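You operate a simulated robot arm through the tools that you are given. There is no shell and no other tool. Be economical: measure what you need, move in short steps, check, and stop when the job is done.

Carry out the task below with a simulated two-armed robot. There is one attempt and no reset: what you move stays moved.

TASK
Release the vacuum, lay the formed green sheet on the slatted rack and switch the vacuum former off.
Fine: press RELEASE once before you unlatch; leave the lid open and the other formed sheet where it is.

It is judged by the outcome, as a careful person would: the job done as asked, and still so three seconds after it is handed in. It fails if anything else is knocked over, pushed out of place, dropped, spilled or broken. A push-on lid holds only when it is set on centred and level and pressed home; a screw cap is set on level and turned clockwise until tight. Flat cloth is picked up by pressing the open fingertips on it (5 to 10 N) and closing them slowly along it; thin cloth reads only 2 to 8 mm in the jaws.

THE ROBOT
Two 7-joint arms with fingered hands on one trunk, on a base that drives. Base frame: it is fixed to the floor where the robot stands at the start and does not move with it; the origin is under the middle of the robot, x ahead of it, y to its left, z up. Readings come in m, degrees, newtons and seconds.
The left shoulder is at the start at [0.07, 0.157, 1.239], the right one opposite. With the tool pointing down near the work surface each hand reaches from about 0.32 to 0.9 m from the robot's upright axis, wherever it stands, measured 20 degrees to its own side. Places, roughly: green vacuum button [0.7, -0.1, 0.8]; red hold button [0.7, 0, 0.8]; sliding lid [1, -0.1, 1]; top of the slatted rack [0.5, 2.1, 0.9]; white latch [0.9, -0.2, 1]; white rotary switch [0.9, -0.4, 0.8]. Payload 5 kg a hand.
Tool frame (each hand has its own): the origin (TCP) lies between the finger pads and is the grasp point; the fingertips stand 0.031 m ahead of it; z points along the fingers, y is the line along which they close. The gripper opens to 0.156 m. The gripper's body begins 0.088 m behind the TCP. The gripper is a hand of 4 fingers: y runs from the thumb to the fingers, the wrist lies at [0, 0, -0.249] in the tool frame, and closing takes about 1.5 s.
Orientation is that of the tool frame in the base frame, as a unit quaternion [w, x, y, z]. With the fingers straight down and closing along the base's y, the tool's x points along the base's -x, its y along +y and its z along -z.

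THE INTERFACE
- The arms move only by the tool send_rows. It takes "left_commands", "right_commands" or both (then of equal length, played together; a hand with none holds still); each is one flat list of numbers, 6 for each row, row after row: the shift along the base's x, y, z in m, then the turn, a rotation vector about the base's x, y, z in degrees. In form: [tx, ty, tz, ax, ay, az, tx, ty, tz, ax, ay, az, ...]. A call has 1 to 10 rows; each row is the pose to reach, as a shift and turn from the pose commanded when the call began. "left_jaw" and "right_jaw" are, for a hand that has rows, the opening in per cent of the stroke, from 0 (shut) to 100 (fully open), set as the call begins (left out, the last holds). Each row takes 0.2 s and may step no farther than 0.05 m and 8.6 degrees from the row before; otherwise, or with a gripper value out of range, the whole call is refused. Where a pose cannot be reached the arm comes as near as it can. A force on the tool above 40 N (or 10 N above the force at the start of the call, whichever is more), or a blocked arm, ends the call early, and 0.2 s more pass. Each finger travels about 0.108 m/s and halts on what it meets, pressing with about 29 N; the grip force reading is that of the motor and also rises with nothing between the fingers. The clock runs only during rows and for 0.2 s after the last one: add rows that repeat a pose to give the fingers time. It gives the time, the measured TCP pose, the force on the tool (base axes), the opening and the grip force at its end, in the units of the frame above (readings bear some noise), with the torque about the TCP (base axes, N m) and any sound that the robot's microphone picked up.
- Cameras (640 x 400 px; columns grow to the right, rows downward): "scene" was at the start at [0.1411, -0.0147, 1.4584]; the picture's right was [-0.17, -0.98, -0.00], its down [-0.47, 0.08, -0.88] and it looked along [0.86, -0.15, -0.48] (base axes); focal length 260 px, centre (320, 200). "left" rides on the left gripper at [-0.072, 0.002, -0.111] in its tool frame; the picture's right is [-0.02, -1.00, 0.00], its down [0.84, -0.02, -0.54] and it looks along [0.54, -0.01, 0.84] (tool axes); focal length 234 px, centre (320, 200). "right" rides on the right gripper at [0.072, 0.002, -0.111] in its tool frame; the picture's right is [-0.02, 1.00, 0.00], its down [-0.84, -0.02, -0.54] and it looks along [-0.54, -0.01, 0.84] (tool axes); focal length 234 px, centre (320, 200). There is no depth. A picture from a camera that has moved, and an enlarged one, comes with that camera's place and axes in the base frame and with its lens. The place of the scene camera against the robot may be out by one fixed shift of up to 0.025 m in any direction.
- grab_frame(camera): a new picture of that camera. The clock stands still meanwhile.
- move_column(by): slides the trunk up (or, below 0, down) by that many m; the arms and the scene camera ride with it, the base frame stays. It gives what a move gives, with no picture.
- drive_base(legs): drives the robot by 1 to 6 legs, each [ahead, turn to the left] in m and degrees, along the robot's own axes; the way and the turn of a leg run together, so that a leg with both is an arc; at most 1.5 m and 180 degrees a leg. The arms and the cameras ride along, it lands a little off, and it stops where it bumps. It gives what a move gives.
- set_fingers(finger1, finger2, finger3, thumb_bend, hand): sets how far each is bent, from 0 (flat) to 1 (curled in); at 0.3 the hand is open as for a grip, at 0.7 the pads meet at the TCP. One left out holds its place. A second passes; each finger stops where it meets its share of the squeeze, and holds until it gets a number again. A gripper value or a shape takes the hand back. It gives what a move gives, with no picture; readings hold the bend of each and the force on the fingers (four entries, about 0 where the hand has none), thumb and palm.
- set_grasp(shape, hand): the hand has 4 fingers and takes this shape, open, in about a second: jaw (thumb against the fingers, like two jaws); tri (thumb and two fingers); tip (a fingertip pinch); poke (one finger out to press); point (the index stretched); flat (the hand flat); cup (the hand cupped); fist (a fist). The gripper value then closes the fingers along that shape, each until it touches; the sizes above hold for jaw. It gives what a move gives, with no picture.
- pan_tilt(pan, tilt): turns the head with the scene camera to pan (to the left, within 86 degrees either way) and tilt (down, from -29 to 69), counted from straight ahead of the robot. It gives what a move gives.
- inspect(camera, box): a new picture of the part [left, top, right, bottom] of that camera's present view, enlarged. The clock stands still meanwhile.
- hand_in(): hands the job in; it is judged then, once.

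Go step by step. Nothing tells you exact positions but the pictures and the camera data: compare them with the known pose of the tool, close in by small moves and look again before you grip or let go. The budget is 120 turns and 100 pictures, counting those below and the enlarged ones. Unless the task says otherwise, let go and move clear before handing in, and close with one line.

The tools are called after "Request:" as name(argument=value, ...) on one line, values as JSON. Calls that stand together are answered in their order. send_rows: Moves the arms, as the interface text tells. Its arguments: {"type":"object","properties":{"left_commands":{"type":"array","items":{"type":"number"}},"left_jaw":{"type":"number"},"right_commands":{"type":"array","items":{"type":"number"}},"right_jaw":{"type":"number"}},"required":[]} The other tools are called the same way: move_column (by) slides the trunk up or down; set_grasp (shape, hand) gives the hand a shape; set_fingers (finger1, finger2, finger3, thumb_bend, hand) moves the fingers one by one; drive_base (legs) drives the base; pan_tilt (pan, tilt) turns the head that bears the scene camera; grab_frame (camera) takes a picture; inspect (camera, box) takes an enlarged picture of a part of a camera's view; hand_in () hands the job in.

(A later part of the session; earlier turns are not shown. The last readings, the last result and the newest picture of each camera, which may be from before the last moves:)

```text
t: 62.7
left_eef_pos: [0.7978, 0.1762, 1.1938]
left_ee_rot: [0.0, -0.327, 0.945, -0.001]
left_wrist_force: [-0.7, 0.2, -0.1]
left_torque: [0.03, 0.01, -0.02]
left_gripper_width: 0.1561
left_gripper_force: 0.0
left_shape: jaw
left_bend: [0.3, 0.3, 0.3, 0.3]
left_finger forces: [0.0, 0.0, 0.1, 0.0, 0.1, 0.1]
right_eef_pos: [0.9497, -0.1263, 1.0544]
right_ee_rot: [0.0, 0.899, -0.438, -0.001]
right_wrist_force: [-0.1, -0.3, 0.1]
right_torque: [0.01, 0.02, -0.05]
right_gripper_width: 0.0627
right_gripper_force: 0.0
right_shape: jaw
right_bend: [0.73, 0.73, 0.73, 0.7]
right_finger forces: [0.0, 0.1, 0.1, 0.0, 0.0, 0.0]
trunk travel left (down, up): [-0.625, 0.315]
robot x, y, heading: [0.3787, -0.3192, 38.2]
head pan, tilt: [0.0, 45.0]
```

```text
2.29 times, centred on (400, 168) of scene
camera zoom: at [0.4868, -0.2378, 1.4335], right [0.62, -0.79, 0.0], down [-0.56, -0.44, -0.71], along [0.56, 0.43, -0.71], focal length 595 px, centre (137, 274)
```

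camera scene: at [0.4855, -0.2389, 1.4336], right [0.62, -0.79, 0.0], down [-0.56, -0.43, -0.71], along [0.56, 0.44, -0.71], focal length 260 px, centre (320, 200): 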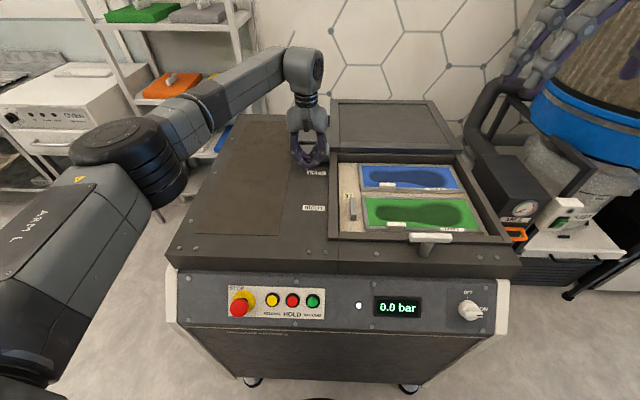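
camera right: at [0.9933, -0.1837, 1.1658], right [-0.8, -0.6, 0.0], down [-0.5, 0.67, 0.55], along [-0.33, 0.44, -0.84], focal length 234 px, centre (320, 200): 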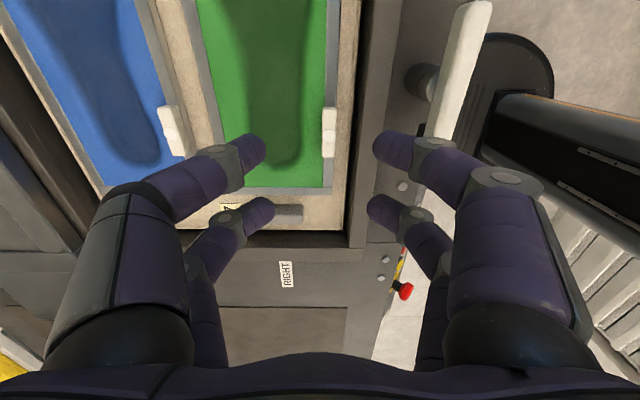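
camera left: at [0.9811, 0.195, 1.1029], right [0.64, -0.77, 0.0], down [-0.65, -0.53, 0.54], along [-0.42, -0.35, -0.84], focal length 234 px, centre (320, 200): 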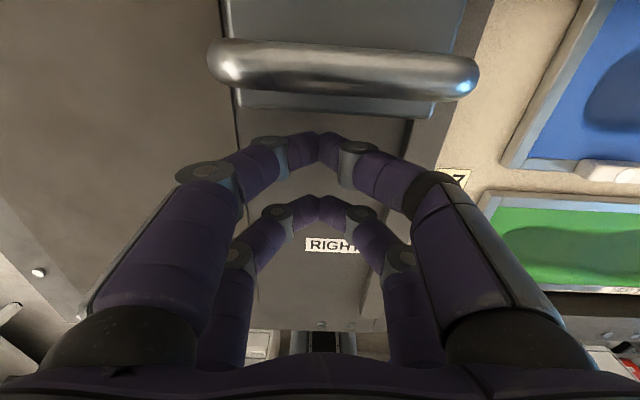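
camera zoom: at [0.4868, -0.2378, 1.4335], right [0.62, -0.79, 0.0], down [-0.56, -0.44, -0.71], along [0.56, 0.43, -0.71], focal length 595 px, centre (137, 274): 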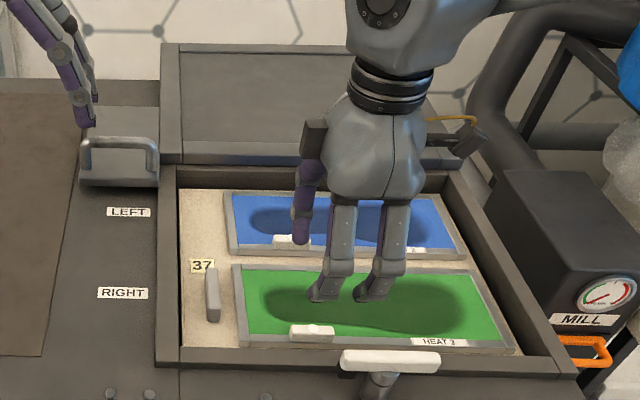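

I need a close look at the tab and the clearance to the recess wall before choosing the grip.

Request:
inspect(camera="right", box=[270, 80, 430, 180])

Request:
inspect(camera="scene", box=[370, 190, 450, 240])

```text
4.00 times, centred on (350, 130) of right
camera zoom: at [0.9933, -0.1837, 1.1658], right [-0.8, -0.6, 0.0], down [-0.5, 0.67, 0.55], along [-0.33, 0.44, -0.84], focal length 937 px, centre (200, 480)
```

zoom: 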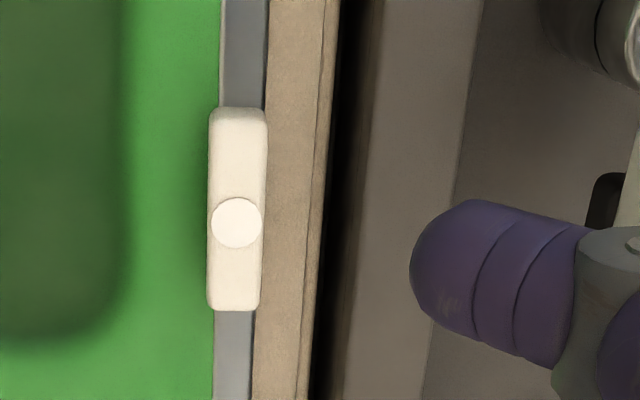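

```text
8.00 times, centred on (410, 215) of scene
camera zoom: at [0.4868, -0.2378, 1.4335], right [0.62, -0.79, 0.0], down [-0.56, -0.44, -0.71], along [0.56, 0.43, -0.71], focal length 2083 px, centre (-400, 80)
```

zoom: 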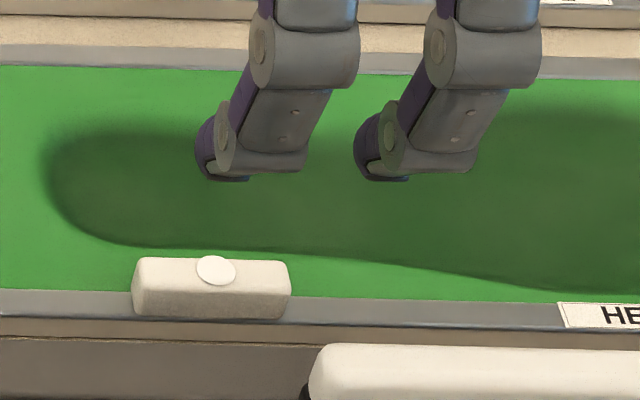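

The tab is a small block (~5.5 × 1.5 × 2 cm) about 4 cm from the recess wall. I'll narrow the fingers, tilt the hand 15° away from the wall and descend to just above it.

Request:
send_rows(right_commands=[-0.002, 0.0024, 0, -4.6, 5.9, 0, -0.002, 0.0024, 0, -9.27, 11.79, 0, -0.002, 0.0024, -0.04, -9.27, 11.79, 0, -0.002, 0.0024, -0.075, -9.27, 11.79, 0], right_jaw=20)

Request:
grab_frame(camera="right")

Request:
inspect(camera="scene", box=[360, 170, 480, 245])

```text
t: 63.7
left_eef_pos: [0.7991, 0.176, 1.1938]
left_ee_rot: [0.0, -0.326, 0.945, 0.0]
left_wrist_force: [-0.2, -0.4, 0.3]
left_torque: [0.0, 0.0, 0.02]
left_gripper_width: 0.1559
left_gripper_force: 0.0
left_shape: jaw
left_bend: [0.3, 0.3, 0.3, 0.3]
left_finger forces: [0.1, 0.1, 0.0, 0.0, 0.1, 0.0]
right_eef_pos: [0.9492, -0.1238, 0.9797]
right_ee_rot: [0.118, 0.891, -0.435, -0.057]
right_wrist_force: [0.0, 0.2, -0.2]
right_torque: [0.0, 0.02, -0.03]
right_gripper_width: 0.0315
right_gripper_force: 0.0
right_shape: jaw
right_bend: [0.73, 0.73, 0.73, 0.7]
right_finger forces: [0.0, 0.0, 0.0, 0.1, 0.0, 0.0]
trunk travel left (down, up): [-0.625, 0.315]
robot x, y, heading: [0.3827, -0.3171, 37.9]
head pan, tilt: [0.0, 45.0]
```

```text
44 pictures are left
camera right: at [1.0154, -0.1635, 1.0881], right [-0.78, -0.57, 0.26], down [-0.39, 0.76, 0.52], along [-0.5, 0.3, -0.81], focal length 234 px, centre (320, 200)
```

right: 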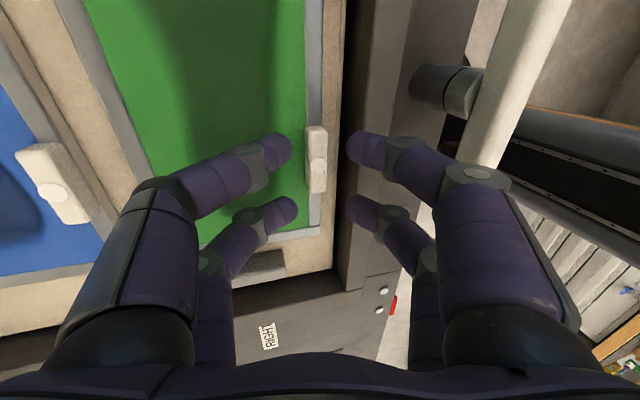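

```text
5.33 times, centred on (420, 208) of scene
camera zoom: at [0.4872, -0.2374, 1.4334], right [0.62, -0.79, 0.0], down [-0.56, -0.44, -0.71], along [0.56, 0.43, -0.71], focal length 1389 px, centre (-213, 160)
```

zoom: 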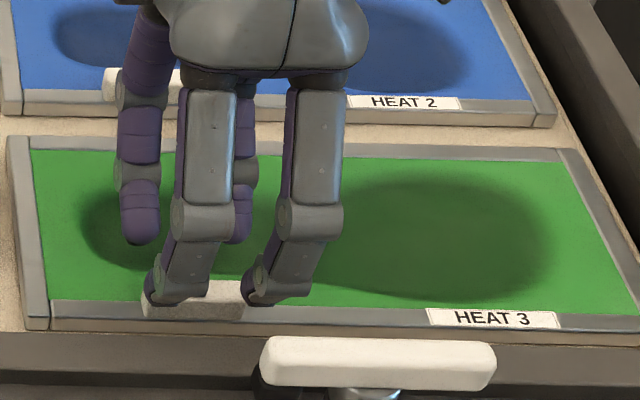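

The tab lies between the finger pairs. I make a small correction and descend around it.

Request:
send_rows(right_commands=[-0.0102, 0.0009, -0.015, 0, 0, 0, -0.0102, 0.0009, -0.03, 0, 0, 0, -0.0102, 0.0009, -0.04, 0, 0, 0])

Request:
grab_frame(camera="right")

Request:
inspect(camera="scene", box=[360, 170, 480, 245])

```text
t: 64.3
left_eef_pos: [0.7962, 0.1735, 1.1951]
left_ee_rot: [0.002, -0.327, 0.945, 0.0]
left_wrist_force: [0.6, -0.5, 0.1]
left_torque: [-0.01, 0.02, 0.02]
left_gripper_width: 0.1559
left_gripper_force: 0.0
left_shape: jaw
left_bend: [0.3, 0.3, 0.3, 0.3]
left_finger forces: [0.0, 0.1, 0.0, 0.1, 0.0, 0.1]
right_eef_pos: [0.9387, -0.1209, 0.9657]
right_ee_rot: [0.112, 0.891, -0.436, -0.057]
right_wrist_force: [3.1, -5.0, 24.2]
right_torque: [-0.25, 0.87, 0.21]
right_gripper_width: 0.0332
right_gripper_force: 0.1
right_shape: jaw
right_bend: [0.73, 0.75, 0.73, 0.7]
right_finger forces: [0.9, 24.6, 0.0, 0.1, 0.0, 0.0]
trunk travel left (down, up): [-0.625, 0.315]
robot x, y, heading: [0.3804, -0.3172, 37.8]
head pan, tilt: [0.0, 45.0]
stopped in row 2 (right hand): the force on the tool passed its limit at 50 N (the readings are from after the stop); the commanded pose is now the measured one
```

```text
42 pictures are left
camera right: at [1.0035, -0.1616, 1.0727], right [-0.78, -0.57, 0.25], down [-0.39, 0.76, 0.53], along [-0.49, 0.31, -0.81], focal length 234 px, centre (320, 200)
```

right: 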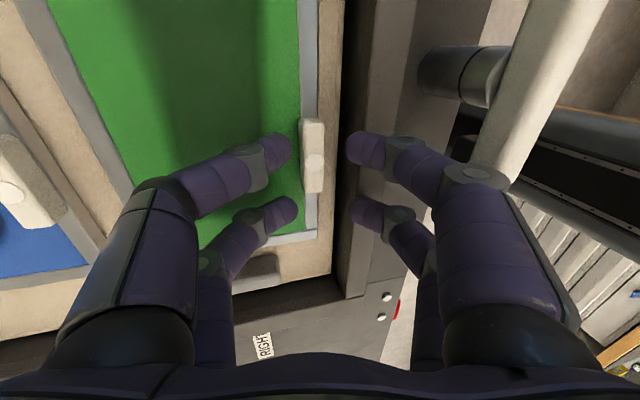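

```text
5.33 times, centred on (420, 208) of scene
camera zoom: at [0.484, -0.2401, 1.4342], right [0.61, -0.79, 0.0], down [-0.56, -0.43, -0.71], along [0.56, 0.44, -0.71], focal length 1389 px, centre (-213, 160)
```

zoom: 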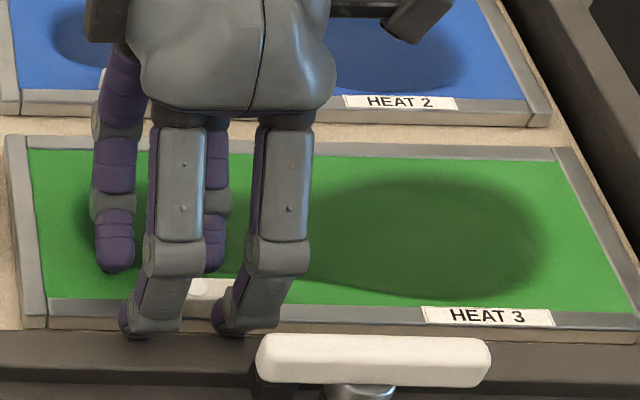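

A front fingertip rested on the recess edge, so I lift off, tilt more, narrow the opening and shift slightly inward.

Request:
send_rows(right_commands=[0, 0, 0.03, 0, 0, 0, 0.0072, 0.0006, 0.034, -3.1, 3.9, -1, 0.0072, 0.0006, 0.034, -6.18, 7.86, -2, 0.0072, 0.0006, 0.034, -6.18, 7.86, -2], right_jaw=16)

Request:
grab_frame(camera="right")

```text
t: 65.3
left_eef_pos: [0.7979, 0.1751, 1.1951]
left_ee_rot: [0.001, -0.326, 0.945, 0.0]
left_wrist_force: [-0.1, 0.1, -0.6]
left_torque: [-0.02, -0.02, 0.01]
left_gripper_width: 0.1559
left_gripper_force: 0.1
left_shape: jaw
left_bend: [0.3, 0.3, 0.3, 0.3]
left_finger forces: [0.0, 0.0, 0.1, 0.0, 0.0, 0.0]
right_eef_pos: [0.9452, -0.1193, 0.9966]
right_ee_rot: [0.191, 0.87, -0.445, -0.097]
right_wrist_force: [0.2, 0.3, 0.3]
right_torque: [0.01, -0.05, 0.0]
right_gripper_width: 0.0253
right_gripper_force: 0.1
right_shape: jaw
right_bend: [0.73, 0.73, 0.73, 0.7]
right_finger forces: [0.1, 0.0, 0.0, 0.0, 0.0, 0.1]
trunk travel left (down, up): [-0.625, 0.315]
robot x, y, heading: [0.3799, -0.3205, 38.0]
head pan, tilt: [0.0, 45.0]
```

```text
40 pictures are left
camera right: at [1.0234, -0.1515, 1.0975], right [-0.75, -0.51, 0.42], down [-0.29, 0.82, 0.49], along [-0.59, 0.24, -0.77], focal length 234 px, centre (320, 200)
```

right: 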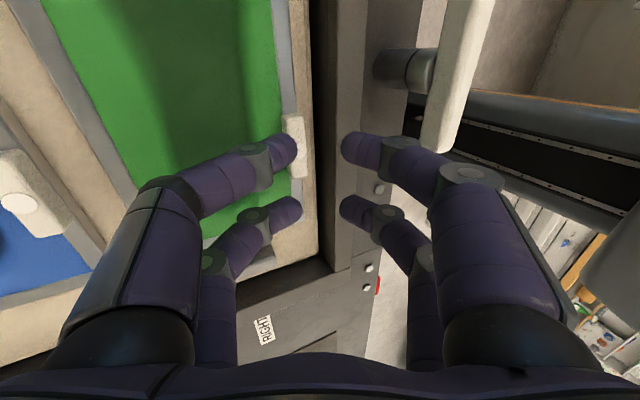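

I descend in small steps toward the tab.

Request:
send_rows(right_commands=[-0.002, -0.0018, -0.015, 0, 0, 0, -0.002, -0.0018, -0.03, 0, 0, 0, -0.002, -0.0018, -0.04, 0, 0, 0, -0.002, -0.0018, -0.048, 0, 0, 0, -0.002, -0.0018, -0.054, 0, 0, 0])

Request:
grab_frame(camera="right")

Request:
inspect(camera="scene", box=[360, 170, 480, 245])

```text
t: 66.4
left_eef_pos: [0.7971, 0.1742, 1.1969]
left_ee_rot: [0.002, -0.327, 0.945, 0.0]
left_wrist_force: [0.1, -0.6, -0.6]
left_torque: [-0.04, -0.03, -0.03]
left_gripper_width: 0.1559
left_gripper_force: 0.1
left_shape: jaw
left_bend: [0.3, 0.3, 0.3, 0.3]
left_finger forces: [0.0, 0.0, 0.1, 0.1, 0.1, 0.0]
right_eef_pos: [0.9455, -0.1173, 0.9526]
right_ee_rot: [0.183, 0.871, -0.445, -0.098]
right_wrist_force: [-2.2, -2.2, 22.3]
right_torque: [-0.2, -0.05, 0.03]
right_gripper_width: 0.0227
right_gripper_force: 0.0
right_shape: jaw
right_bend: [0.73, 0.73, 0.75, 0.74]
right_finger forces: [0.5, 0.0, 7.8, 0.0, 15.1, 0.1]
trunk travel left (down, up): [-0.625, 0.315]
robot x, y, heading: [0.3789, -0.3156, 37.8]
head pan, tilt: [0.0, 45.0]
stopped in row 5 (right hand): the force on the tool passed its limit at 45 N (the readings are from after the stop); the commanded pose is now the measured one
```

```text
39 pictures are left
camera right: at [1.0223, -0.1511, 1.0549], right [-0.75, -0.51, 0.41], down [-0.29, 0.82, 0.49], along [-0.59, 0.25, -0.77], focal length 234 px, centre (320, 200)
```

right: 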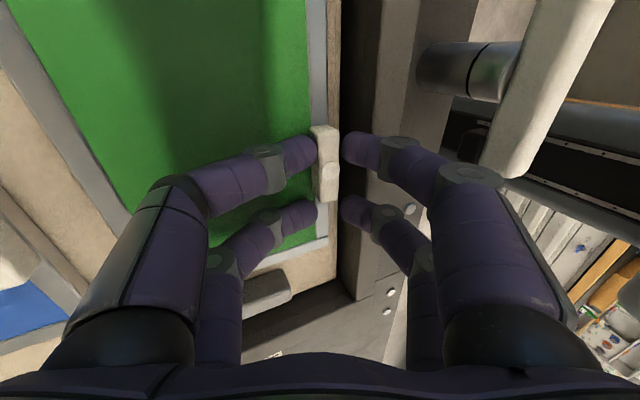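

```text
5.33 times, centred on (420, 208) of scene
camera zoom: at [0.4837, -0.2395, 1.4338], right [0.61, -0.79, 0.0], down [-0.56, -0.43, -0.71], along [0.56, 0.44, -0.71], focal length 1389 px, centre (-213, 160)
```

zoom: 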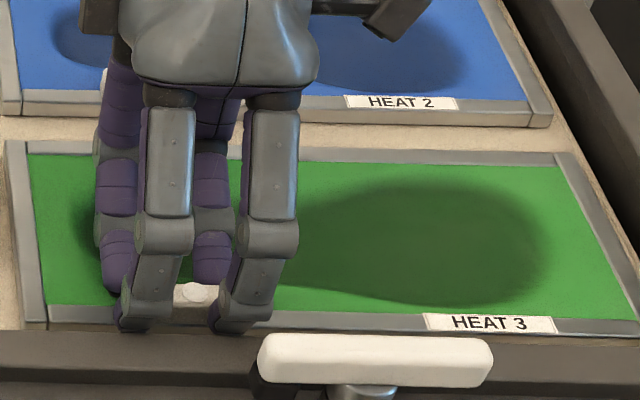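

Now the rear fingertips sat on top of the tab; the front ones clear it. I lift 1 cm, open a little more to the rear, and descend again.

Request:
send_rows(right_commands=[0, 0, 0.012, 0, 0, 0, 0.0038, 0.003, 0.012, 0, 0, 0, 0.0038, 0.003, 0.012, 0, 0, 0, 0.0038, 0.003, 0, 0, 0, 0, 0.0038, 0.003, -0.006, 0, 0, 0, 0.0038, 0.003, -0.011, 0, 0, 0, 0.0038, 0.003, -0.016, 0, 0, 0], right_jaw=22)

Request:
grab_frame(camera="right")

Request:
inspect(camera="scene", box=[360, 170, 480, 245])

```text
t: 67.5
left_eef_pos: [0.7976, 0.1734, 1.1954]
left_ee_rot: [0.001, -0.326, 0.945, 0.001]
left_wrist_force: [-0.7, 0.3, 0.3]
left_torque: [-0.01, 0.01, 0.0]
left_gripper_width: 0.156
left_gripper_force: 0.1
left_shape: jaw
left_bend: [0.3, 0.3, 0.3, 0.3]
left_finger forces: [0.0, 0.0, 0.0, 0.0, 0.0, 0.0]
right_eef_pos: [0.9521, -0.1115, 0.9553]
right_ee_rot: [0.179, 0.87, -0.448, -0.098]
right_wrist_force: [-0.5, -2.9, 22.0]
right_torque: [-0.15, -0.13, -0.06]
right_gripper_width: 0.0315
right_gripper_force: 0.0
right_shape: jaw
right_bend: [0.73, 0.73, 0.76, 0.74]
right_finger forces: [0.7, 0.0, 8.8, 0.1, 13.1, 0.0]
trunk travel left (down, up): [-0.625, 0.315]
robot x, y, heading: [0.377, -0.3201, 38.0]
head pan, tilt: [0.0, 45.0]
stopped in row 5 (right hand): the force on the tool passed its limit at 44 N (the readings are from after the stop); the commanded pose is now the measured one
```

```text
37 pictures are left
camera right: at [1.0286, -0.1458, 1.0578], right [-0.76, -0.52, 0.4], down [-0.29, 0.82, 0.5], along [-0.58, 0.26, -0.77], focal length 234 px, centre (320, 200)
```

right: 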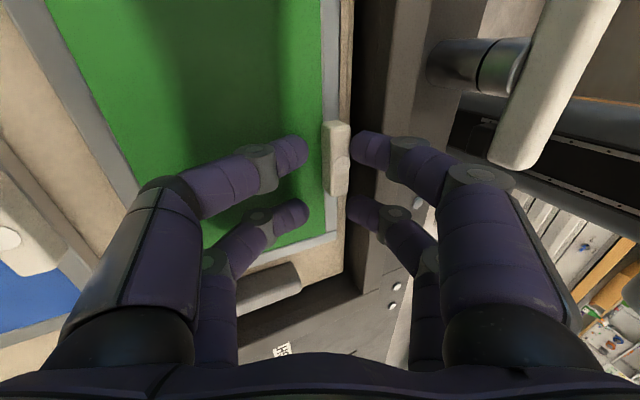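

```text
5.33 times, centred on (420, 208) of scene
camera zoom: at [0.4838, -0.2393, 1.4339], right [0.61, -0.79, 0.0], down [-0.56, -0.43, -0.71], along [0.56, 0.43, -0.71], focal length 1389 px, centre (-213, 160)
```

zoom: 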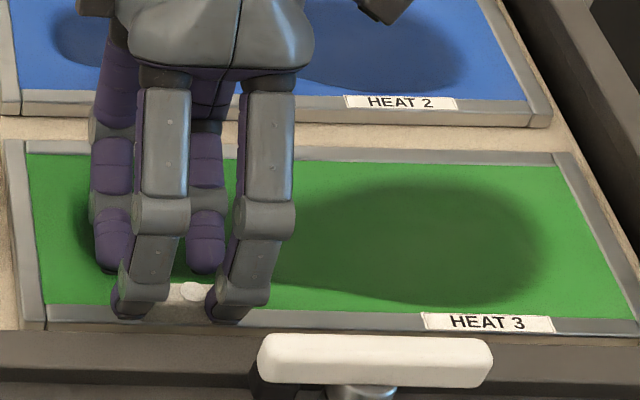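

The rear tips actually met the sheet itself, so sheet and tab sit higher (sheet ≈0.92, tab top ≈0.94) than I thought. I lift, reduce the tilt to about 8° and re-centre on the tab.

Request:
send_rows(right_commands=[0, 0, 0.03, 0, 0, 0, -0.0042, -0.0093, 0.03, 4.6, -5.9, 0, -0.0083, -0.0186, 0.03, 9.27, -11.79, 0, -0.0083, -0.0186, 0.03, 9.27, -11.79, 0])

Request:
inspect(camera="right", box=[220, 80, 420, 230])

```text
t: 68.5
left_eef_pos: [0.801, 0.1768, 1.1946]
left_ee_rot: [-0.001, -0.326, 0.945, 0.0]
left_wrist_force: [0.4, -0.6, -0.8]
left_torque: [-0.02, 0.01, -0.02]
left_gripper_width: 0.1559
left_gripper_force: 0.0
left_shape: jaw
left_bend: [0.3, 0.3, 0.3, 0.3]
left_finger forces: [0.1, 0.1, 0.0, 0.0, 0.0, 0.0]
right_eef_pos: [0.9452, -0.129, 0.9814]
right_ee_rot: [0.064, 0.887, -0.455, -0.044]
right_wrist_force: [-0.2, 0.2, -0.3]
right_torque: [0.0, -0.01, 0.03]
right_gripper_width: 0.0344
right_gripper_force: 0.1
right_shape: jaw
right_bend: [0.73, 0.73, 0.73, 0.7]
right_finger forces: [0.0, 0.0, 0.0, 0.0, 0.0, 0.1]
trunk travel left (down, up): [-0.625, 0.315]
robot x, y, heading: [0.3819, -0.32, 38.0]
head pan, tilt: [0.0, 45.0]
```

```text
2.67 times, centred on (320, 155) of right
camera zoom: at [1.0004, -0.1806, 1.09], right [-0.81, -0.56, 0.15], down [-0.4, 0.73, 0.55], along [-0.42, 0.39, -0.82], focal length 624 px, centre (320, 320)
```

zoom: 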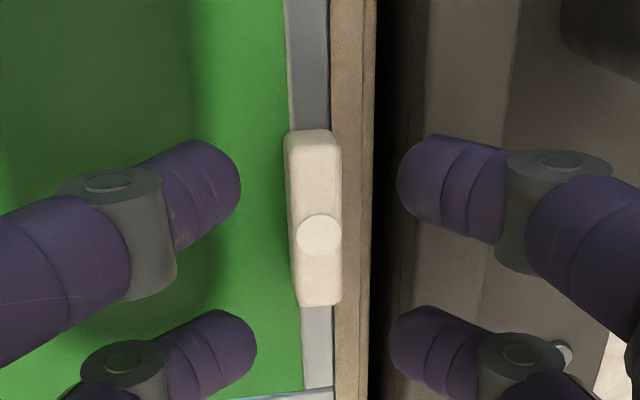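

The tab is now centred between the two finger pairs. I descend 2.5 cm and close.

Request:
send_rows(right_commands=[0, 0, -0.012, 0, 0, 0, 0, 0, -0.02, 0, 0, 0, 0, 0, -0.026, 0, 0, 0])

Request:
inspect(camera="right", box=[220, 80, 420, 230])

Request:
inspect(camera="scene", box=[360, 170, 480, 245])

```text
t: 69.3
left_eef_pos: [0.7976, 0.1762, 1.1959]
left_ee_rot: [0.001, -0.326, 0.945, -0.001]
left_wrist_force: [0.0, 0.4, -0.1]
left_torque: [-0.02, 0.02, -0.06]
left_gripper_width: 0.1559
left_gripper_force: 0.0
left_shape: jaw
left_bend: [0.3, 0.3, 0.3, 0.3]
left_finger forces: [0.1, 0.0, 0.0, 0.0, 0.1, 0.0]
right_eef_pos: [0.9452, -0.1278, 0.9603]
right_ee_rot: [0.059, 0.888, -0.455, -0.042]
right_wrist_force: [10.3, 5.2, 26.9]
right_torque: [-0.28, -0.2, 0.13]
right_gripper_width: 0.0345
right_gripper_force: 0.1
right_shape: jaw
right_bend: [0.75, 0.75, 0.73, 0.7]
right_finger forces: [10.5, 7.7, 0.0, 0.0, 10.7, 0.0]
trunk travel left (down, up): [-0.625, 0.315]
robot x, y, heading: [0.3813, -0.3186, 37.9]
head pan, tilt: [0.0, 45.0]
```

```text
2.67 times, centred on (320, 155) of right
camera zoom: at [1.0002, -0.1799, 1.0685], right [-0.82, -0.56, 0.15], down [-0.4, 0.73, 0.55], along [-0.42, 0.39, -0.82], focal length 624 px, centre (320, 320)
```

zoom: 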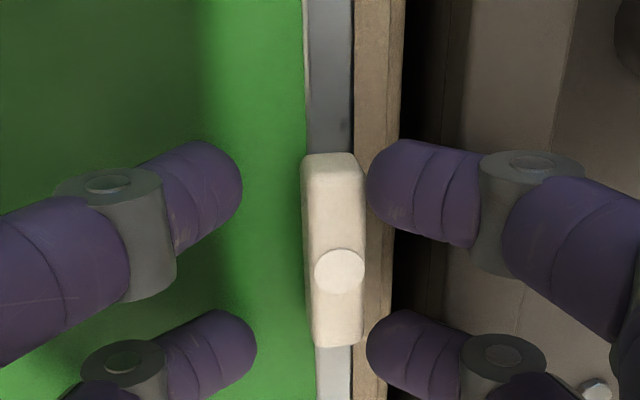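

```text
5.33 times, centred on (420, 208) of scene
camera zoom: at [0.4844, -0.2382, 1.4342], right [0.61, -0.79, 0.0], down [-0.56, -0.43, -0.71], along [0.56, 0.43, -0.71], focal length 1389 px, centre (-213, 160)
```

zoom: 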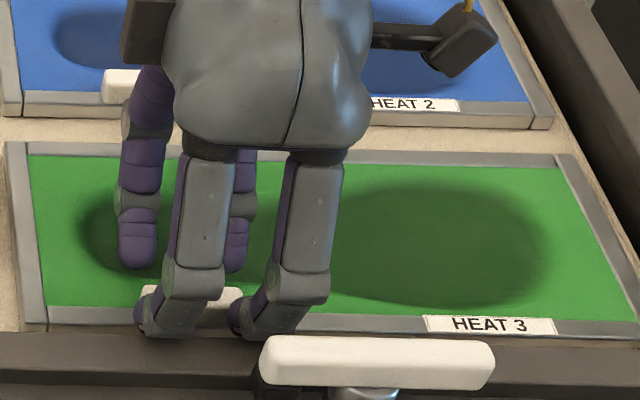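

The fingers flank the tab at the right height. I close on it.

Request:
send_rows(right_commands=[0.001, 0.001, 0.002, 0, 0, 0, 0.001, 0.001, 0.002, 0, 0, 0, 0.001, 0.001, 0.002, 0, 0, 0, 0.001, 0.001, 0.002, 0, 0, 0], right_jaw=0)

Request:
inspect(camera="right", box=[220, 80, 420, 230])

Request:
inspect(camera="scene", box=[360, 170, 480, 245])

```text
t: 70.3
left_eef_pos: [0.7974, 0.1751, 1.1961]
left_ee_rot: [0.001, -0.326, 0.945, 0.001]
left_wrist_force: [0.8, -0.3, 0.1]
left_torque: [0.0, 0.0, 0.0]
left_gripper_width: 0.1558
left_gripper_force: 0.0
left_shape: jaw
left_bend: [0.3, 0.3, 0.3, 0.3]
left_finger forces: [0.0, 0.0, 0.0, 0.0, 0.1, 0.0]
right_eef_pos: [0.9438, -0.1286, 0.9591]
right_ee_rot: [0.063, 0.887, -0.454, -0.044]
right_wrist_force: [-2.8, 0.3, 15.0]
right_torque: [0.09, 0.2, -0.44]
right_gripper_width: 0.0159
right_gripper_force: 28.8
right_shape: jaw
right_bend: [0.74, 0.73, 0.69, 0.72]
right_finger forces: [27.9, 27.4, 35.1, 0.0, 16.3, 0.0]
trunk travel left (down, up): [-0.625, 0.315]
robot x, y, heading: [0.3814, -0.3199, 37.9]
head pan, tilt: [0.0, 45.0]
```

```text
2.67 times, centred on (320, 155) of right
camera zoom: at [0.9991, -0.1807, 1.0675], right [-0.81, -0.56, 0.15], down [-0.4, 0.73, 0.55], along [-0.42, 0.39, -0.82], focal length 624 px, centre (320, 320)
```

zoom: 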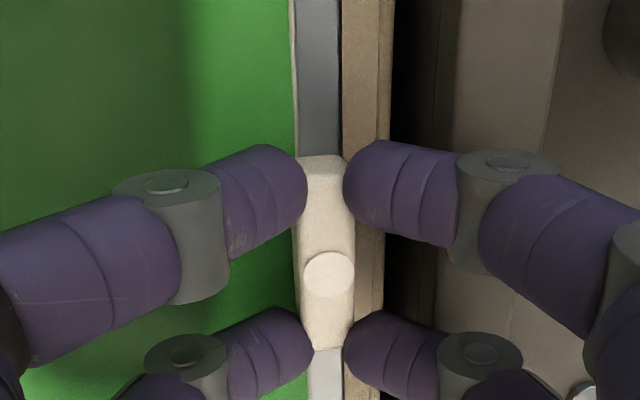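

```text
5.33 times, centred on (420, 208) of scene
camera zoom: at [0.484, -0.2386, 1.4337], right [0.61, -0.79, 0.0], down [-0.56, -0.43, -0.71], along [0.56, 0.43, -0.71], focal length 1389 px, centre (-213, 160)
```

zoom: 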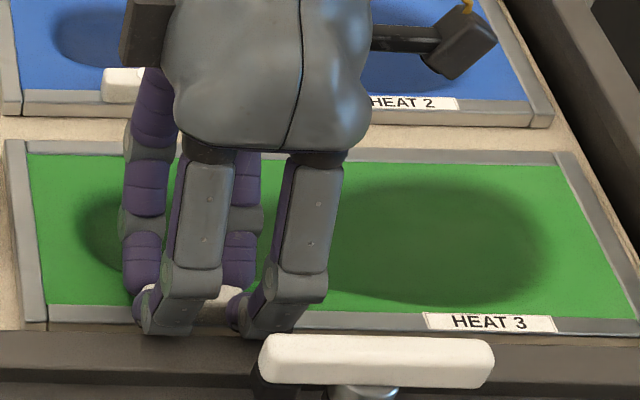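

The tab is held (opening 1.6 cm). I lift slowly and check.

Request:
send_rows(right_commands=[0, 0, 0.008, 0, 0, 0, 0, 0, 0.016, 0, 0, 0, 0, 0, 0.024, 0, 0, 0, 0, 0, 0.032, 0, 0, 0, 0, 0, 0.04, 0, 0, 0])

Request:
grab_frame(camera="scene")

```text
t: 71.5
left_eef_pos: [0.7983, 0.1758, 1.1956]
left_ee_rot: [0.0, -0.327, 0.945, 0.0]
left_wrist_force: [0.7, 0.6, 0.0]
left_torque: [0.02, -0.01, 0.04]
left_gripper_width: 0.1559
left_gripper_force: 0.0
left_shape: jaw
left_bend: [0.3, 0.3, 0.3, 0.3]
left_finger forces: [0.0, 0.0, 0.1, 0.0, 0.0, 0.0]
right_eef_pos: [0.9447, -0.1299, 0.997]
right_ee_rot: [0.063, 0.888, -0.454, -0.044]
right_wrist_force: [-0.4, 1.1, -0.9]
right_torque: [0.02, 0.16, -0.01]
right_gripper_width: 0.0146
right_gripper_force: 28.8
right_shape: jaw
right_bend: [0.73, 0.73, 0.7, 0.72]
right_finger forces: [22.9, 25.7, 30.5, 0.0, 20.0, 0.0]
trunk travel left (down, up): [-0.625, 0.315]
robot x, y, heading: [0.3809, -0.3176, 37.6]
head pan, tilt: [0.0, 45.0]
```

```text
30 pictures are left
camera scene: at [0.4856, -0.2381, 1.4336], right [0.61, -0.79, 0.0], down [-0.56, -0.43, -0.71], along [0.56, 0.43, -0.71], focal length 260 px, centre (320, 200)
```

scene: 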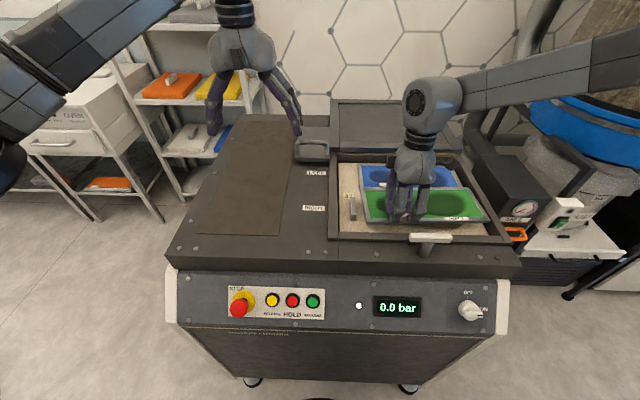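

The green sheet is hanging level in the hand; blue stayed put. I raise it well clear, back off, and look left for the rack.

Request:
send_rows(right_commands=[0, 0, 0.03, 0, 0, 0, 0, 0, 0.06, 0, 0, 0, 0, 0, 0.09, 0, 0, 0, 0, 0, 0.12, 0, 0, 0, 0, 0, 0.15, 0, 0, 0, -0.02, -0.016, 0.18, 0, 0, 0, -0.04, -0.032, 0.2, 0, 0, 0, -0.06, -0.048, 0.22, 0, 0, 0], left_commands=[-0.02, -0.016, 0.02, 0, 0, 0, -0.04, -0.032, 0.04, 0, 0, 0, -0.06, -0.048, 0.06, 0, 0, 0, -0.08, -0.064, 0.08, 0, 0, 0, -0.1, -0.08, 0.1, 0, 0, 0, -0.12, -0.096, 0.12, 0, 0, 0, -0.14, -0.112, 0.14, 0, 0, 0, -0.16, -0.128, 0.15, 0, 0, 0])

Request:
drive_base(legs=[[-0.15, 0]])

Request:
pan_tilt(pan=55, tilt=25)

Request:
grab_frame(camera="scene")

```text
t: 73.3
left_eef_pos: [0.637, 0.0456, 1.3465]
left_ee_rot: [0.001, -0.326, 0.945, 0.0]
left_wrist_force: [-0.8, 0.0, 0.0]
left_torque: [0.05, -0.04, -0.01]
left_gripper_width: 0.1558
left_gripper_force: 0.2
left_shape: jaw
left_bend: [0.3, 0.3, 0.3, 0.3]
left_finger forces: [0.0, 0.0, 0.0, 0.0, 0.0, 0.0]
right_eef_pos: [0.8815, -0.1784, 1.2208]
right_ee_rot: [0.062, 0.888, -0.454, -0.043]
right_wrist_force: [0.0, 0.1, -0.5]
right_torque: [0.08, 0.1, -0.03]
right_gripper_width: 0.0145
right_gripper_force: 29.2
right_shape: jaw
right_bend: [0.73, 0.73, 0.7, 0.72]
right_finger forces: [22.9, 26.0, 29.9, 0.0, 20.1, 0.1]
trunk travel left (down, up): [-0.625, 0.315]
robot x, y, heading: [0.3829, -0.3195, 37.6]
head pan, tilt: [0.0, 45.0]
```

```text
t: 74.7
left_eef_pos: [0.522, -0.0433, 1.3439]
left_ee_rot: [-0.001, -0.326, 0.945, 0.001]
left_wrist_force: [0.3, -0.3, 0.1]
left_torque: [-0.02, 0.01, -0.03]
left_gripper_width: 0.1559
left_gripper_force: 0.1
left_shape: jaw
left_bend: [0.3, 0.3, 0.3, 0.3]
left_finger forces: [0.1, 0.1, 0.1, 0.1, 0.0, 0.1]
right_eef_pos: [0.767, -0.2672, 1.2175]
right_ee_rot: [0.065, 0.888, -0.454, -0.044]
right_wrist_force: [-0.4, 0.9, -1.9]
right_torque: [0.02, 0.13, -0.02]
right_gripper_width: 0.0143
right_gripper_force: 28.7
right_shape: jaw
right_bend: [0.73, 0.73, 0.7, 0.72]
right_finger forces: [22.8, 26.0, 30.0, 0.1, 20.1, 0.0]
trunk travel left (down, up): [-0.625, 0.315]
robot x, y, heading: [0.264, -0.4121, 38.0]
head pan, tilt: [0.0, 45.0]
```

```text
t: 75.9
left_eef_pos: [0.5213, -0.0442, 1.346]
left_ee_rot: [0.0, -0.327, 0.945, -0.001]
left_wrist_force: [0.4, -0.1, 0.7]
left_torque: [0.0, -0.02, 0.0]
left_gripper_width: 0.1559
left_gripper_force: 0.1
left_shape: jaw
left_bend: [0.3, 0.3, 0.3, 0.3]
left_finger forces: [0.0, 0.0, 0.0, 0.0, 0.0, 0.0]
right_eef_pos: [0.7651, -0.2692, 1.2185]
right_ee_rot: [0.064, 0.888, -0.453, -0.044]
right_wrist_force: [-0.4, 0.2, -2.3]
right_torque: [0.02, 0.11, 0.0]
right_gripper_width: 0.0143
right_gripper_force: 28.6
right_shape: jaw
right_bend: [0.73, 0.73, 0.7, 0.72]
right_finger forces: [22.8, 26.0, 29.9, 0.0, 20.1, 0.1]
trunk travel left (down, up): [-0.625, 0.315]
robot x, y, heading: [0.2614, -0.4115, 37.9]
head pan, tilt: [55.0, 25.0]
```

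```text
29 pictures are left
camera scene: at [0.2985, -0.2885, 1.4641], right [1.0, 0.05, 0.0], down [0.02, -0.42, -0.91], along [-0.05, 0.91, -0.42], focal length 260 px, centre (320, 200)
```

scene: 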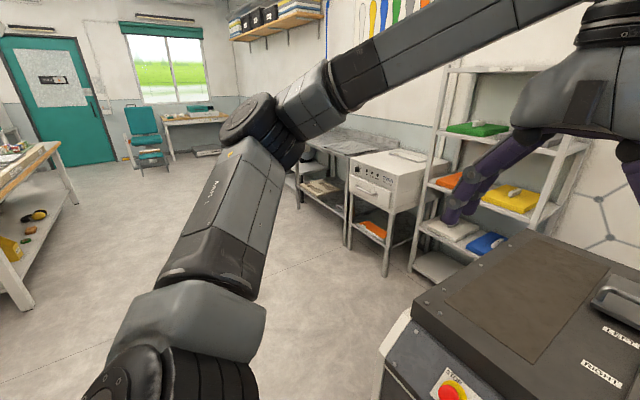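

The rack should be the table next to the oven. I enlarge that part.

Request:
inspect(camera="scene", box=[280, 105, 460, 225])

```text
3.33 times, centred on (370, 165) of scene
camera zoom: at [0.2985, -0.2885, 1.4641], right [1.0, 0.05, 0.0], down [0.02, -0.42, -0.91], along [-0.05, 0.91, -0.42], focal length 868 px, centre (153, 317)
```

zoom: 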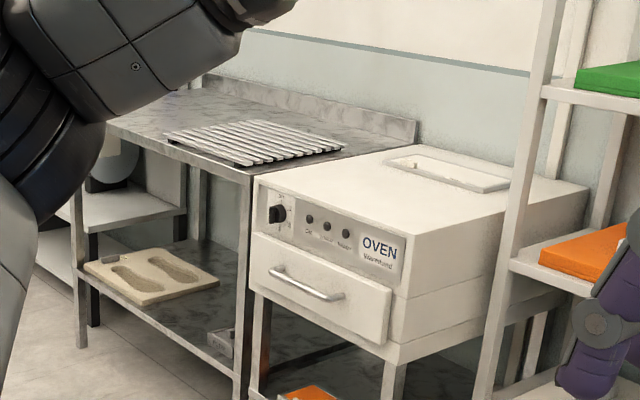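

The slatted rack lies on the steel table at about (0.45, 2.1). I drive around the machine's front corner toward it, sheet held high.

Request:
drive_base(legs=[[0, 90], [0.58, 0], [0, -38], [1.0, 0]])

Request:
pan_tilt(pan=-35, tilt=30)

Request:
grab_frame(camera="scene")

```text
t: 89.6
left_eef_pos: [-0.2411, 1.4741, 1.3435]
left_ee_rot: [0.0, 0.713, -0.701, 0.0]
left_wrist_force: [0.4, -0.6, 0.8]
left_torque: [0.03, 0.0, 0.03]
left_gripper_width: 0.1561
left_gripper_force: 0.0
left_shape: jaw
left_bend: [0.3, 0.3, 0.3, 0.3]
left_finger forces: [0.0, 0.1, 0.0, 0.0, 0.0, 0.0]
right_eef_pos: [0.0864, 1.5321, 1.2182]
right_ee_rot: [0.077, 0.997, -0.013, -0.01]
right_wrist_force: [-0.1, -0.4, -1.6]
right_torque: [-0.08, 0.1, 0.03]
right_gripper_width: 0.0142
right_gripper_force: 28.4
right_shape: jaw
right_bend: [0.73, 0.73, 0.7, 0.72]
right_finger forces: [22.6, 26.1, 29.8, 0.0, 19.6, 0.0]
trunk travel left (down, up): [-0.625, 0.315]
robot x, y, heading: [-0.1021, 1.0408, 90.9]
head pan, tilt: [55.0, 25.0]
```

```text
t: 91.3
left_eef_pos: [-0.2403, 1.4733, 1.3443]
left_ee_rot: [-0.001, 0.713, -0.702, 0.0]
left_wrist_force: [0.0, 0.4, 0.2]
left_torque: [-0.02, -0.01, 0.0]
left_gripper_width: 0.1561
left_gripper_force: 0.0
left_shape: jaw
left_bend: [0.3, 0.3, 0.3, 0.3]
left_finger forces: [0.1, 0.0, 0.0, 0.1, 0.1, 0.0]
right_eef_pos: [0.0869, 1.5306, 1.218]
right_ee_rot: [0.076, 0.997, -0.013, -0.011]
right_wrist_force: [-0.1, -0.1, -1.0]
right_torque: [-0.07, 0.13, 0.03]
right_gripper_width: 0.0144
right_gripper_force: 28.2
right_shape: jaw
right_bend: [0.73, 0.73, 0.7, 0.72]
right_finger forces: [22.6, 26.0, 29.7, 0.0, 19.6, 0.0]
trunk travel left (down, up): [-0.625, 0.315]
robot x, y, heading: [-0.1031, 1.0444, 90.4]
head pan, tilt: [-35.0, 30.0]
```

```text
27 pictures are left
camera scene: at [-0.0517, 1.1712, 1.4562], right [0.83, -0.56, 0.0], down [-0.28, -0.41, -0.87], along [0.49, 0.72, -0.5], focal length 260 px, centre (320, 200)
```

scene: 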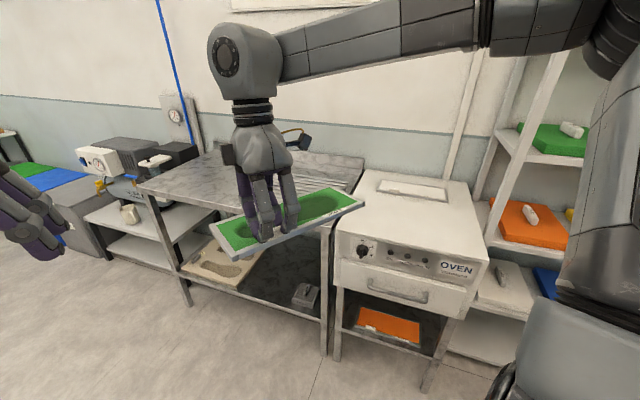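

The sheet is steady. The table front is parallel to the machine, so I drive on about 0.95 m and turn to face the rack squarely.

Request:
drive_base(legs=[[0, 4], [0.95, 0], [0, -57]])

Request:
pan_tilt(pan=-15, tilt=45)

Request:
grab_frame(camera="scene")

Request:
grab_frame(camera="left")

```text
t: 99.3
left_eef_pos: [0.0828, 2.3767, 1.3442]
left_ee_rot: [0.0, -0.321, 0.947, 0.001]
left_wrist_force: [0.1, -0.8, 0.0]
left_torque: [0.01, 0.0, -0.01]
left_gripper_width: 0.1559
left_gripper_force: 0.0
left_shape: jaw
left_bend: [0.3, 0.3, 0.3, 0.3]
left_finger forces: [0.0, 0.0, 0.0, 0.0, 0.0, 0.1]
right_eef_pos: [0.3246, 2.1484, 1.2192]
right_ee_rot: [0.064, 0.885, -0.458, -0.043]
right_wrist_force: [0.1, -0.3, -1.7]
right_torque: [0.01, 0.11, -0.03]
right_gripper_width: 0.0142
right_gripper_force: 28.8
right_shape: jaw
right_bend: [0.73, 0.73, 0.7, 0.72]
right_finger forces: [22.4, 26.3, 29.7, 0.0, 19.5, 0.0]
trunk travel left (down, up): [-0.625, 0.315]
robot x, y, heading: [-0.1775, 2.0126, 37.5]
head pan, tilt: [-35.0, 30.0]
```

```text
t: 100.1
left_eef_pos: [0.0831, 2.3755, 1.3444]
left_ee_rot: [-0.001, -0.322, 0.947, 0.0]
left_wrist_force: [0.3, 0.9, -0.3]
left_torque: [0.02, 0.0, 0.02]
left_gripper_width: 0.1559
left_gripper_force: 0.1
left_shape: jaw
left_bend: [0.3, 0.3, 0.3, 0.3]
left_finger forces: [0.0, 0.1, 0.0, 0.0, 0.0, 0.1]
right_eef_pos: [0.3256, 2.149, 1.2178]
right_ee_rot: [0.064, 0.885, -0.459, -0.044]
right_wrist_force: [0.2, 0.2, -0.7]
right_torque: [0.05, 0.15, 0.0]
right_gripper_width: 0.0141
right_gripper_force: 28.6
right_shape: jaw
right_bend: [0.73, 0.73, 0.7, 0.72]
right_finger forces: [22.5, 26.4, 29.7, 0.0, 19.5, 0.0]
trunk travel left (down, up): [-0.625, 0.315]
robot x, y, heading: [-0.1786, 2.009, 37.5]
head pan, tilt: [-15.0, 45.0]
```

```text
26 pictures are left
camera scene: at [-0.0622, 2.0727, 1.4336], right [0.38, -0.93, 0.0], down [-0.65, -0.27, -0.71], along [0.65, 0.27, -0.71], focal length 260 px, centre (320, 200)
```

scene: 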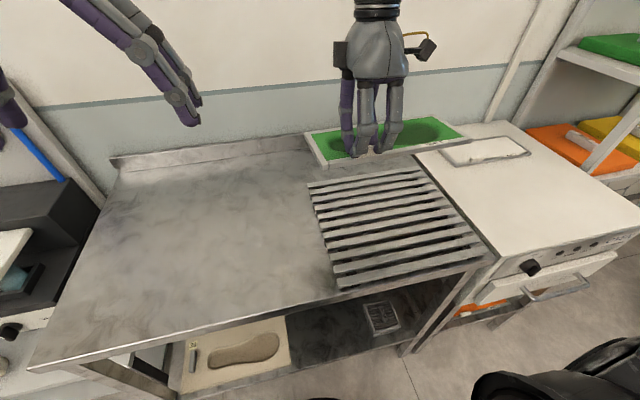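

```text
25 pictures are left
camera left: at [0.1392, 2.4211, 1.4553], right [0.63, -0.78, 0.0], down [-0.65, -0.53, 0.54], along [-0.42, -0.34, -0.84], focal length 234 px, centre (320, 200)
```

left: 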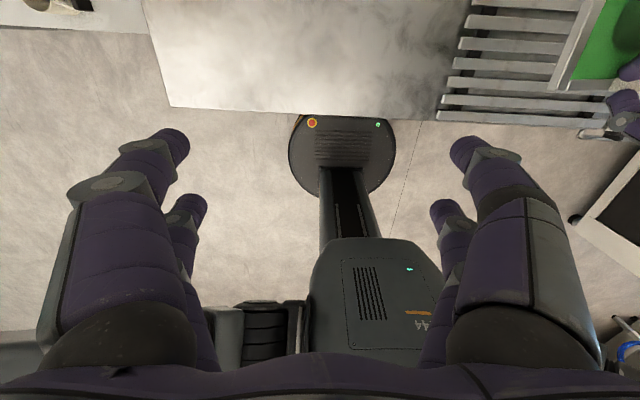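

I see the rack and the sheet above it. I need about 4.5 cm forward and 7.5 cm right to be over its middle, then I lower to about 7 cm above.

Request:
send_rows(right_commands=[0.0407, -0.016, 0, 0, 0, 0, 0.0814, -0.0321, 0, 0, 0, 0, 0.0814, -0.0321, -0.04, 0, 0, 0, 0.0814, -0.0321, -0.08, 0, 0, 0, 0.0814, -0.0321, -0.12, 0, 0, 0, 0.0814, -0.0321, -0.16, 0, 0, 0, 0.0814, -0.0321, -0.2, 0, 0, 0])

Request:
inspect(camera="scene", box=[270, 90, 530, 310])

Request:
grab_frame(camera="right")

```text
t: 101.7
left_eef_pos: [0.0843, 2.377, 1.3445]
left_ee_rot: [-0.001, -0.322, 0.947, -0.001]
left_wrist_force: [0.2, 0.6, 0.1]
left_torque: [-0.03, 0.0, -0.01]
left_gripper_width: 0.1562
left_gripper_force: 0.0
left_shape: jaw
left_bend: [0.3, 0.3, 0.3, 0.3]
left_finger forces: [0.1, 0.0, 0.0, 0.0, 0.0, 0.0]
right_eef_pos: [0.4107, 2.1147, 1.0151]
right_ee_rot: [0.064, 0.885, -0.459, -0.044]
right_wrist_force: [0.0, -0.1, -1.0]
right_torque: [0.07, 0.14, 0.01]
right_gripper_width: 0.0144
right_gripper_force: 28.6
right_shape: jaw
right_bend: [0.73, 0.73, 0.7, 0.72]
right_finger forces: [22.6, 26.9, 29.3, 0.0, 19.6, 0.0]
trunk travel left (down, up): [-0.625, 0.315]
robot x, y, heading: [-0.1814, 2.0126, 37.4]
head pan, tilt: [-15.0, 45.0]
```

```text
1.82 times, centred on (400, 200) of scene
camera zoom: at [-0.0608, 2.0731, 1.4335], right [0.38, -0.92, 0.0], down [-0.66, -0.27, -0.71], along [0.65, 0.27, -0.71], focal length 473 px, centre (174, 200)
```

zoom: 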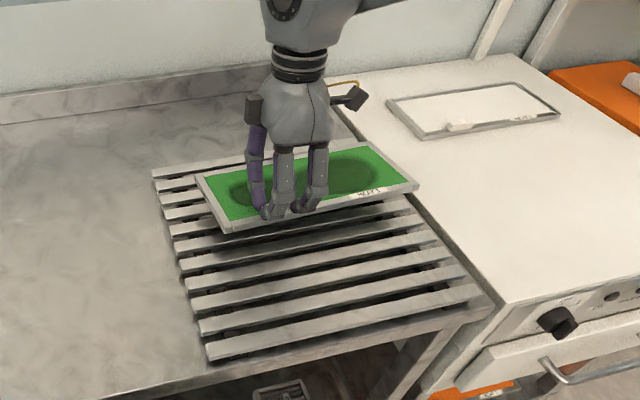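

```text
23 pictures are left
camera right: at [0.4659, 2.0629, 1.1245], right [-0.82, -0.55, 0.15], down [-0.39, 0.74, 0.55], along [-0.42, 0.39, -0.82], focal length 234 px, centre (320, 200)
```

right: 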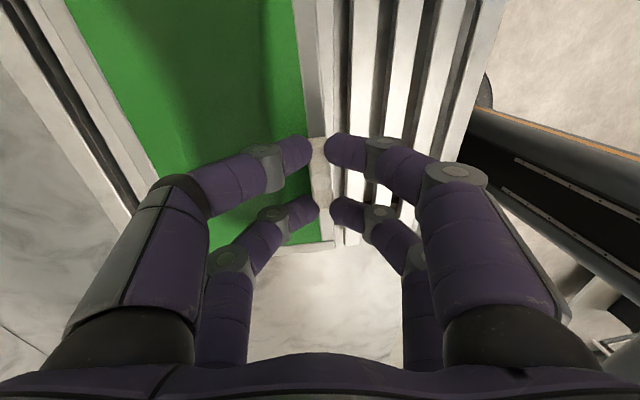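

The sheet is over the rack with margins on all sides. I lower gently toward contact.

Request:
send_rows(right_commands=[0, 0, -0.012, 0, 0, 0, 0, 0, -0.024, 0, 0, 0, 0, 0, -0.036, 0, 0, 0, 0, 0, -0.046, 0, 0, 0, 0, 0, -0.054, 0, 0, 0])

Request:
inspect(camera="scene", box=[270, 90, 530, 310])

```text
t: 102.9
left_eef_pos: [0.0806, 2.3746, 1.3467]
left_ee_rot: [0.002, -0.321, 0.947, 0.0]
left_wrist_force: [-0.5, -0.4, 0.9]
left_torque: [-0.03, -0.05, -0.03]
left_gripper_width: 0.156
left_gripper_force: 0.1
left_shape: jaw
left_bend: [0.3, 0.3, 0.3, 0.3]
left_finger forces: [0.1, 0.0, 0.0, 0.1, 0.0, 0.1]
right_eef_pos: [0.4059, 2.1168, 0.9695]
right_ee_rot: [0.06, 0.885, -0.459, -0.041]
right_wrist_force: [6.0, -1.9, 28.5]
right_torque: [-0.02, -0.02, -0.04]
right_gripper_width: 0.0144
right_gripper_force: 28.7
right_shape: jaw
right_bend: [0.73, 0.73, 0.7, 0.72]
right_finger forces: [28.8, 31.7, 35.0, 0.1, 23.9, 0.0]
trunk travel left (down, up): [-0.625, 0.315]
robot x, y, heading: [-0.1784, 2.0109, 37.3]
head pan, tilt: [-15.0, 45.0]
```

```text
1.82 times, centred on (400, 200) of scene
camera zoom: at [-0.0662, 2.071, 1.4346], right [0.38, -0.93, 0.0], down [-0.65, -0.27, -0.71], along [0.66, 0.27, -0.71], focal length 473 px, centre (174, 200)
```

zoom: 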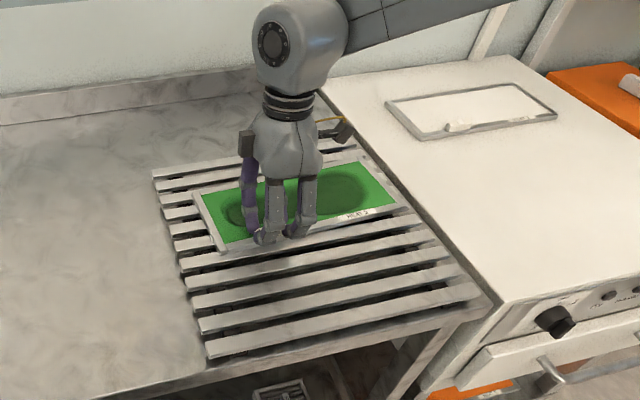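

It touches down, but the right edge is flush with the rack's side. I lift 2 cm, shift left 2.5 cm and nearer 4 cm, then set it down again.

Request:
send_rows(right_commands=[0, 0, 0.012, 0, 0, 0, 0, 0, 0.025, 0, 0, 0, -0.0235, -0.0023, 0.025, 0, 0, 0, -0.047, -0.0046, 0.025, 0, 0, 0, -0.047, -0.0046, 0.014, 0, 0, 0, -0.047, -0.0046, 0.008, 0, 0, 0, -0.047, -0.0046, 0.004, 0, 0, 0])

Request:
inspect(camera="scene", box=[270, 90, 530, 310])

```text
t: 104.5
left_eef_pos: [0.0816, 2.3765, 1.3446]
left_ee_rot: [0.0, -0.322, 0.947, 0.0]
left_wrist_force: [0.3, -0.3, -0.1]
left_torque: [-0.03, 0.01, -0.02]
left_gripper_width: 0.156
left_gripper_force: 0.1
left_shape: jaw
left_bend: [0.3, 0.3, 0.3, 0.3]
left_finger forces: [0.0, 0.1, 0.1, 0.0, 0.0, 0.0]
right_eef_pos: [0.3606, 2.1124, 0.9698]
right_ee_rot: [0.063, 0.885, -0.459, -0.043]
right_wrist_force: [3.0, -2.0, 12.3]
right_torque: [0.02, -0.04, 0.0]
right_gripper_width: 0.0143
right_gripper_force: 29.2
right_shape: jaw
right_bend: [0.73, 0.73, 0.7, 0.72]
right_finger forces: [24.4, 27.4, 31.8, 0.0, 21.4, 0.0]
trunk travel left (down, up): [-0.625, 0.315]
robot x, y, heading: [-0.1777, 2.0138, 37.3]
head pan, tilt: [-15.0, 45.0]
```

```text
1.82 times, centred on (400, 200) of scene
camera zoom: at [-0.0636, 2.0722, 1.434], right [0.38, -0.92, 0.0], down [-0.65, -0.27, -0.71], along [0.65, 0.27, -0.71], focal length 473 px, centre (174, 200)
```

zoom: 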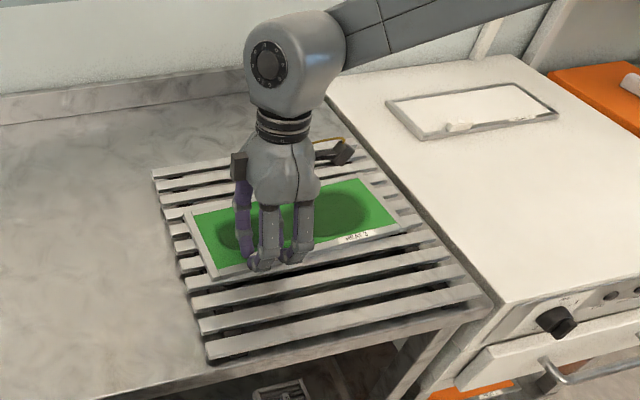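

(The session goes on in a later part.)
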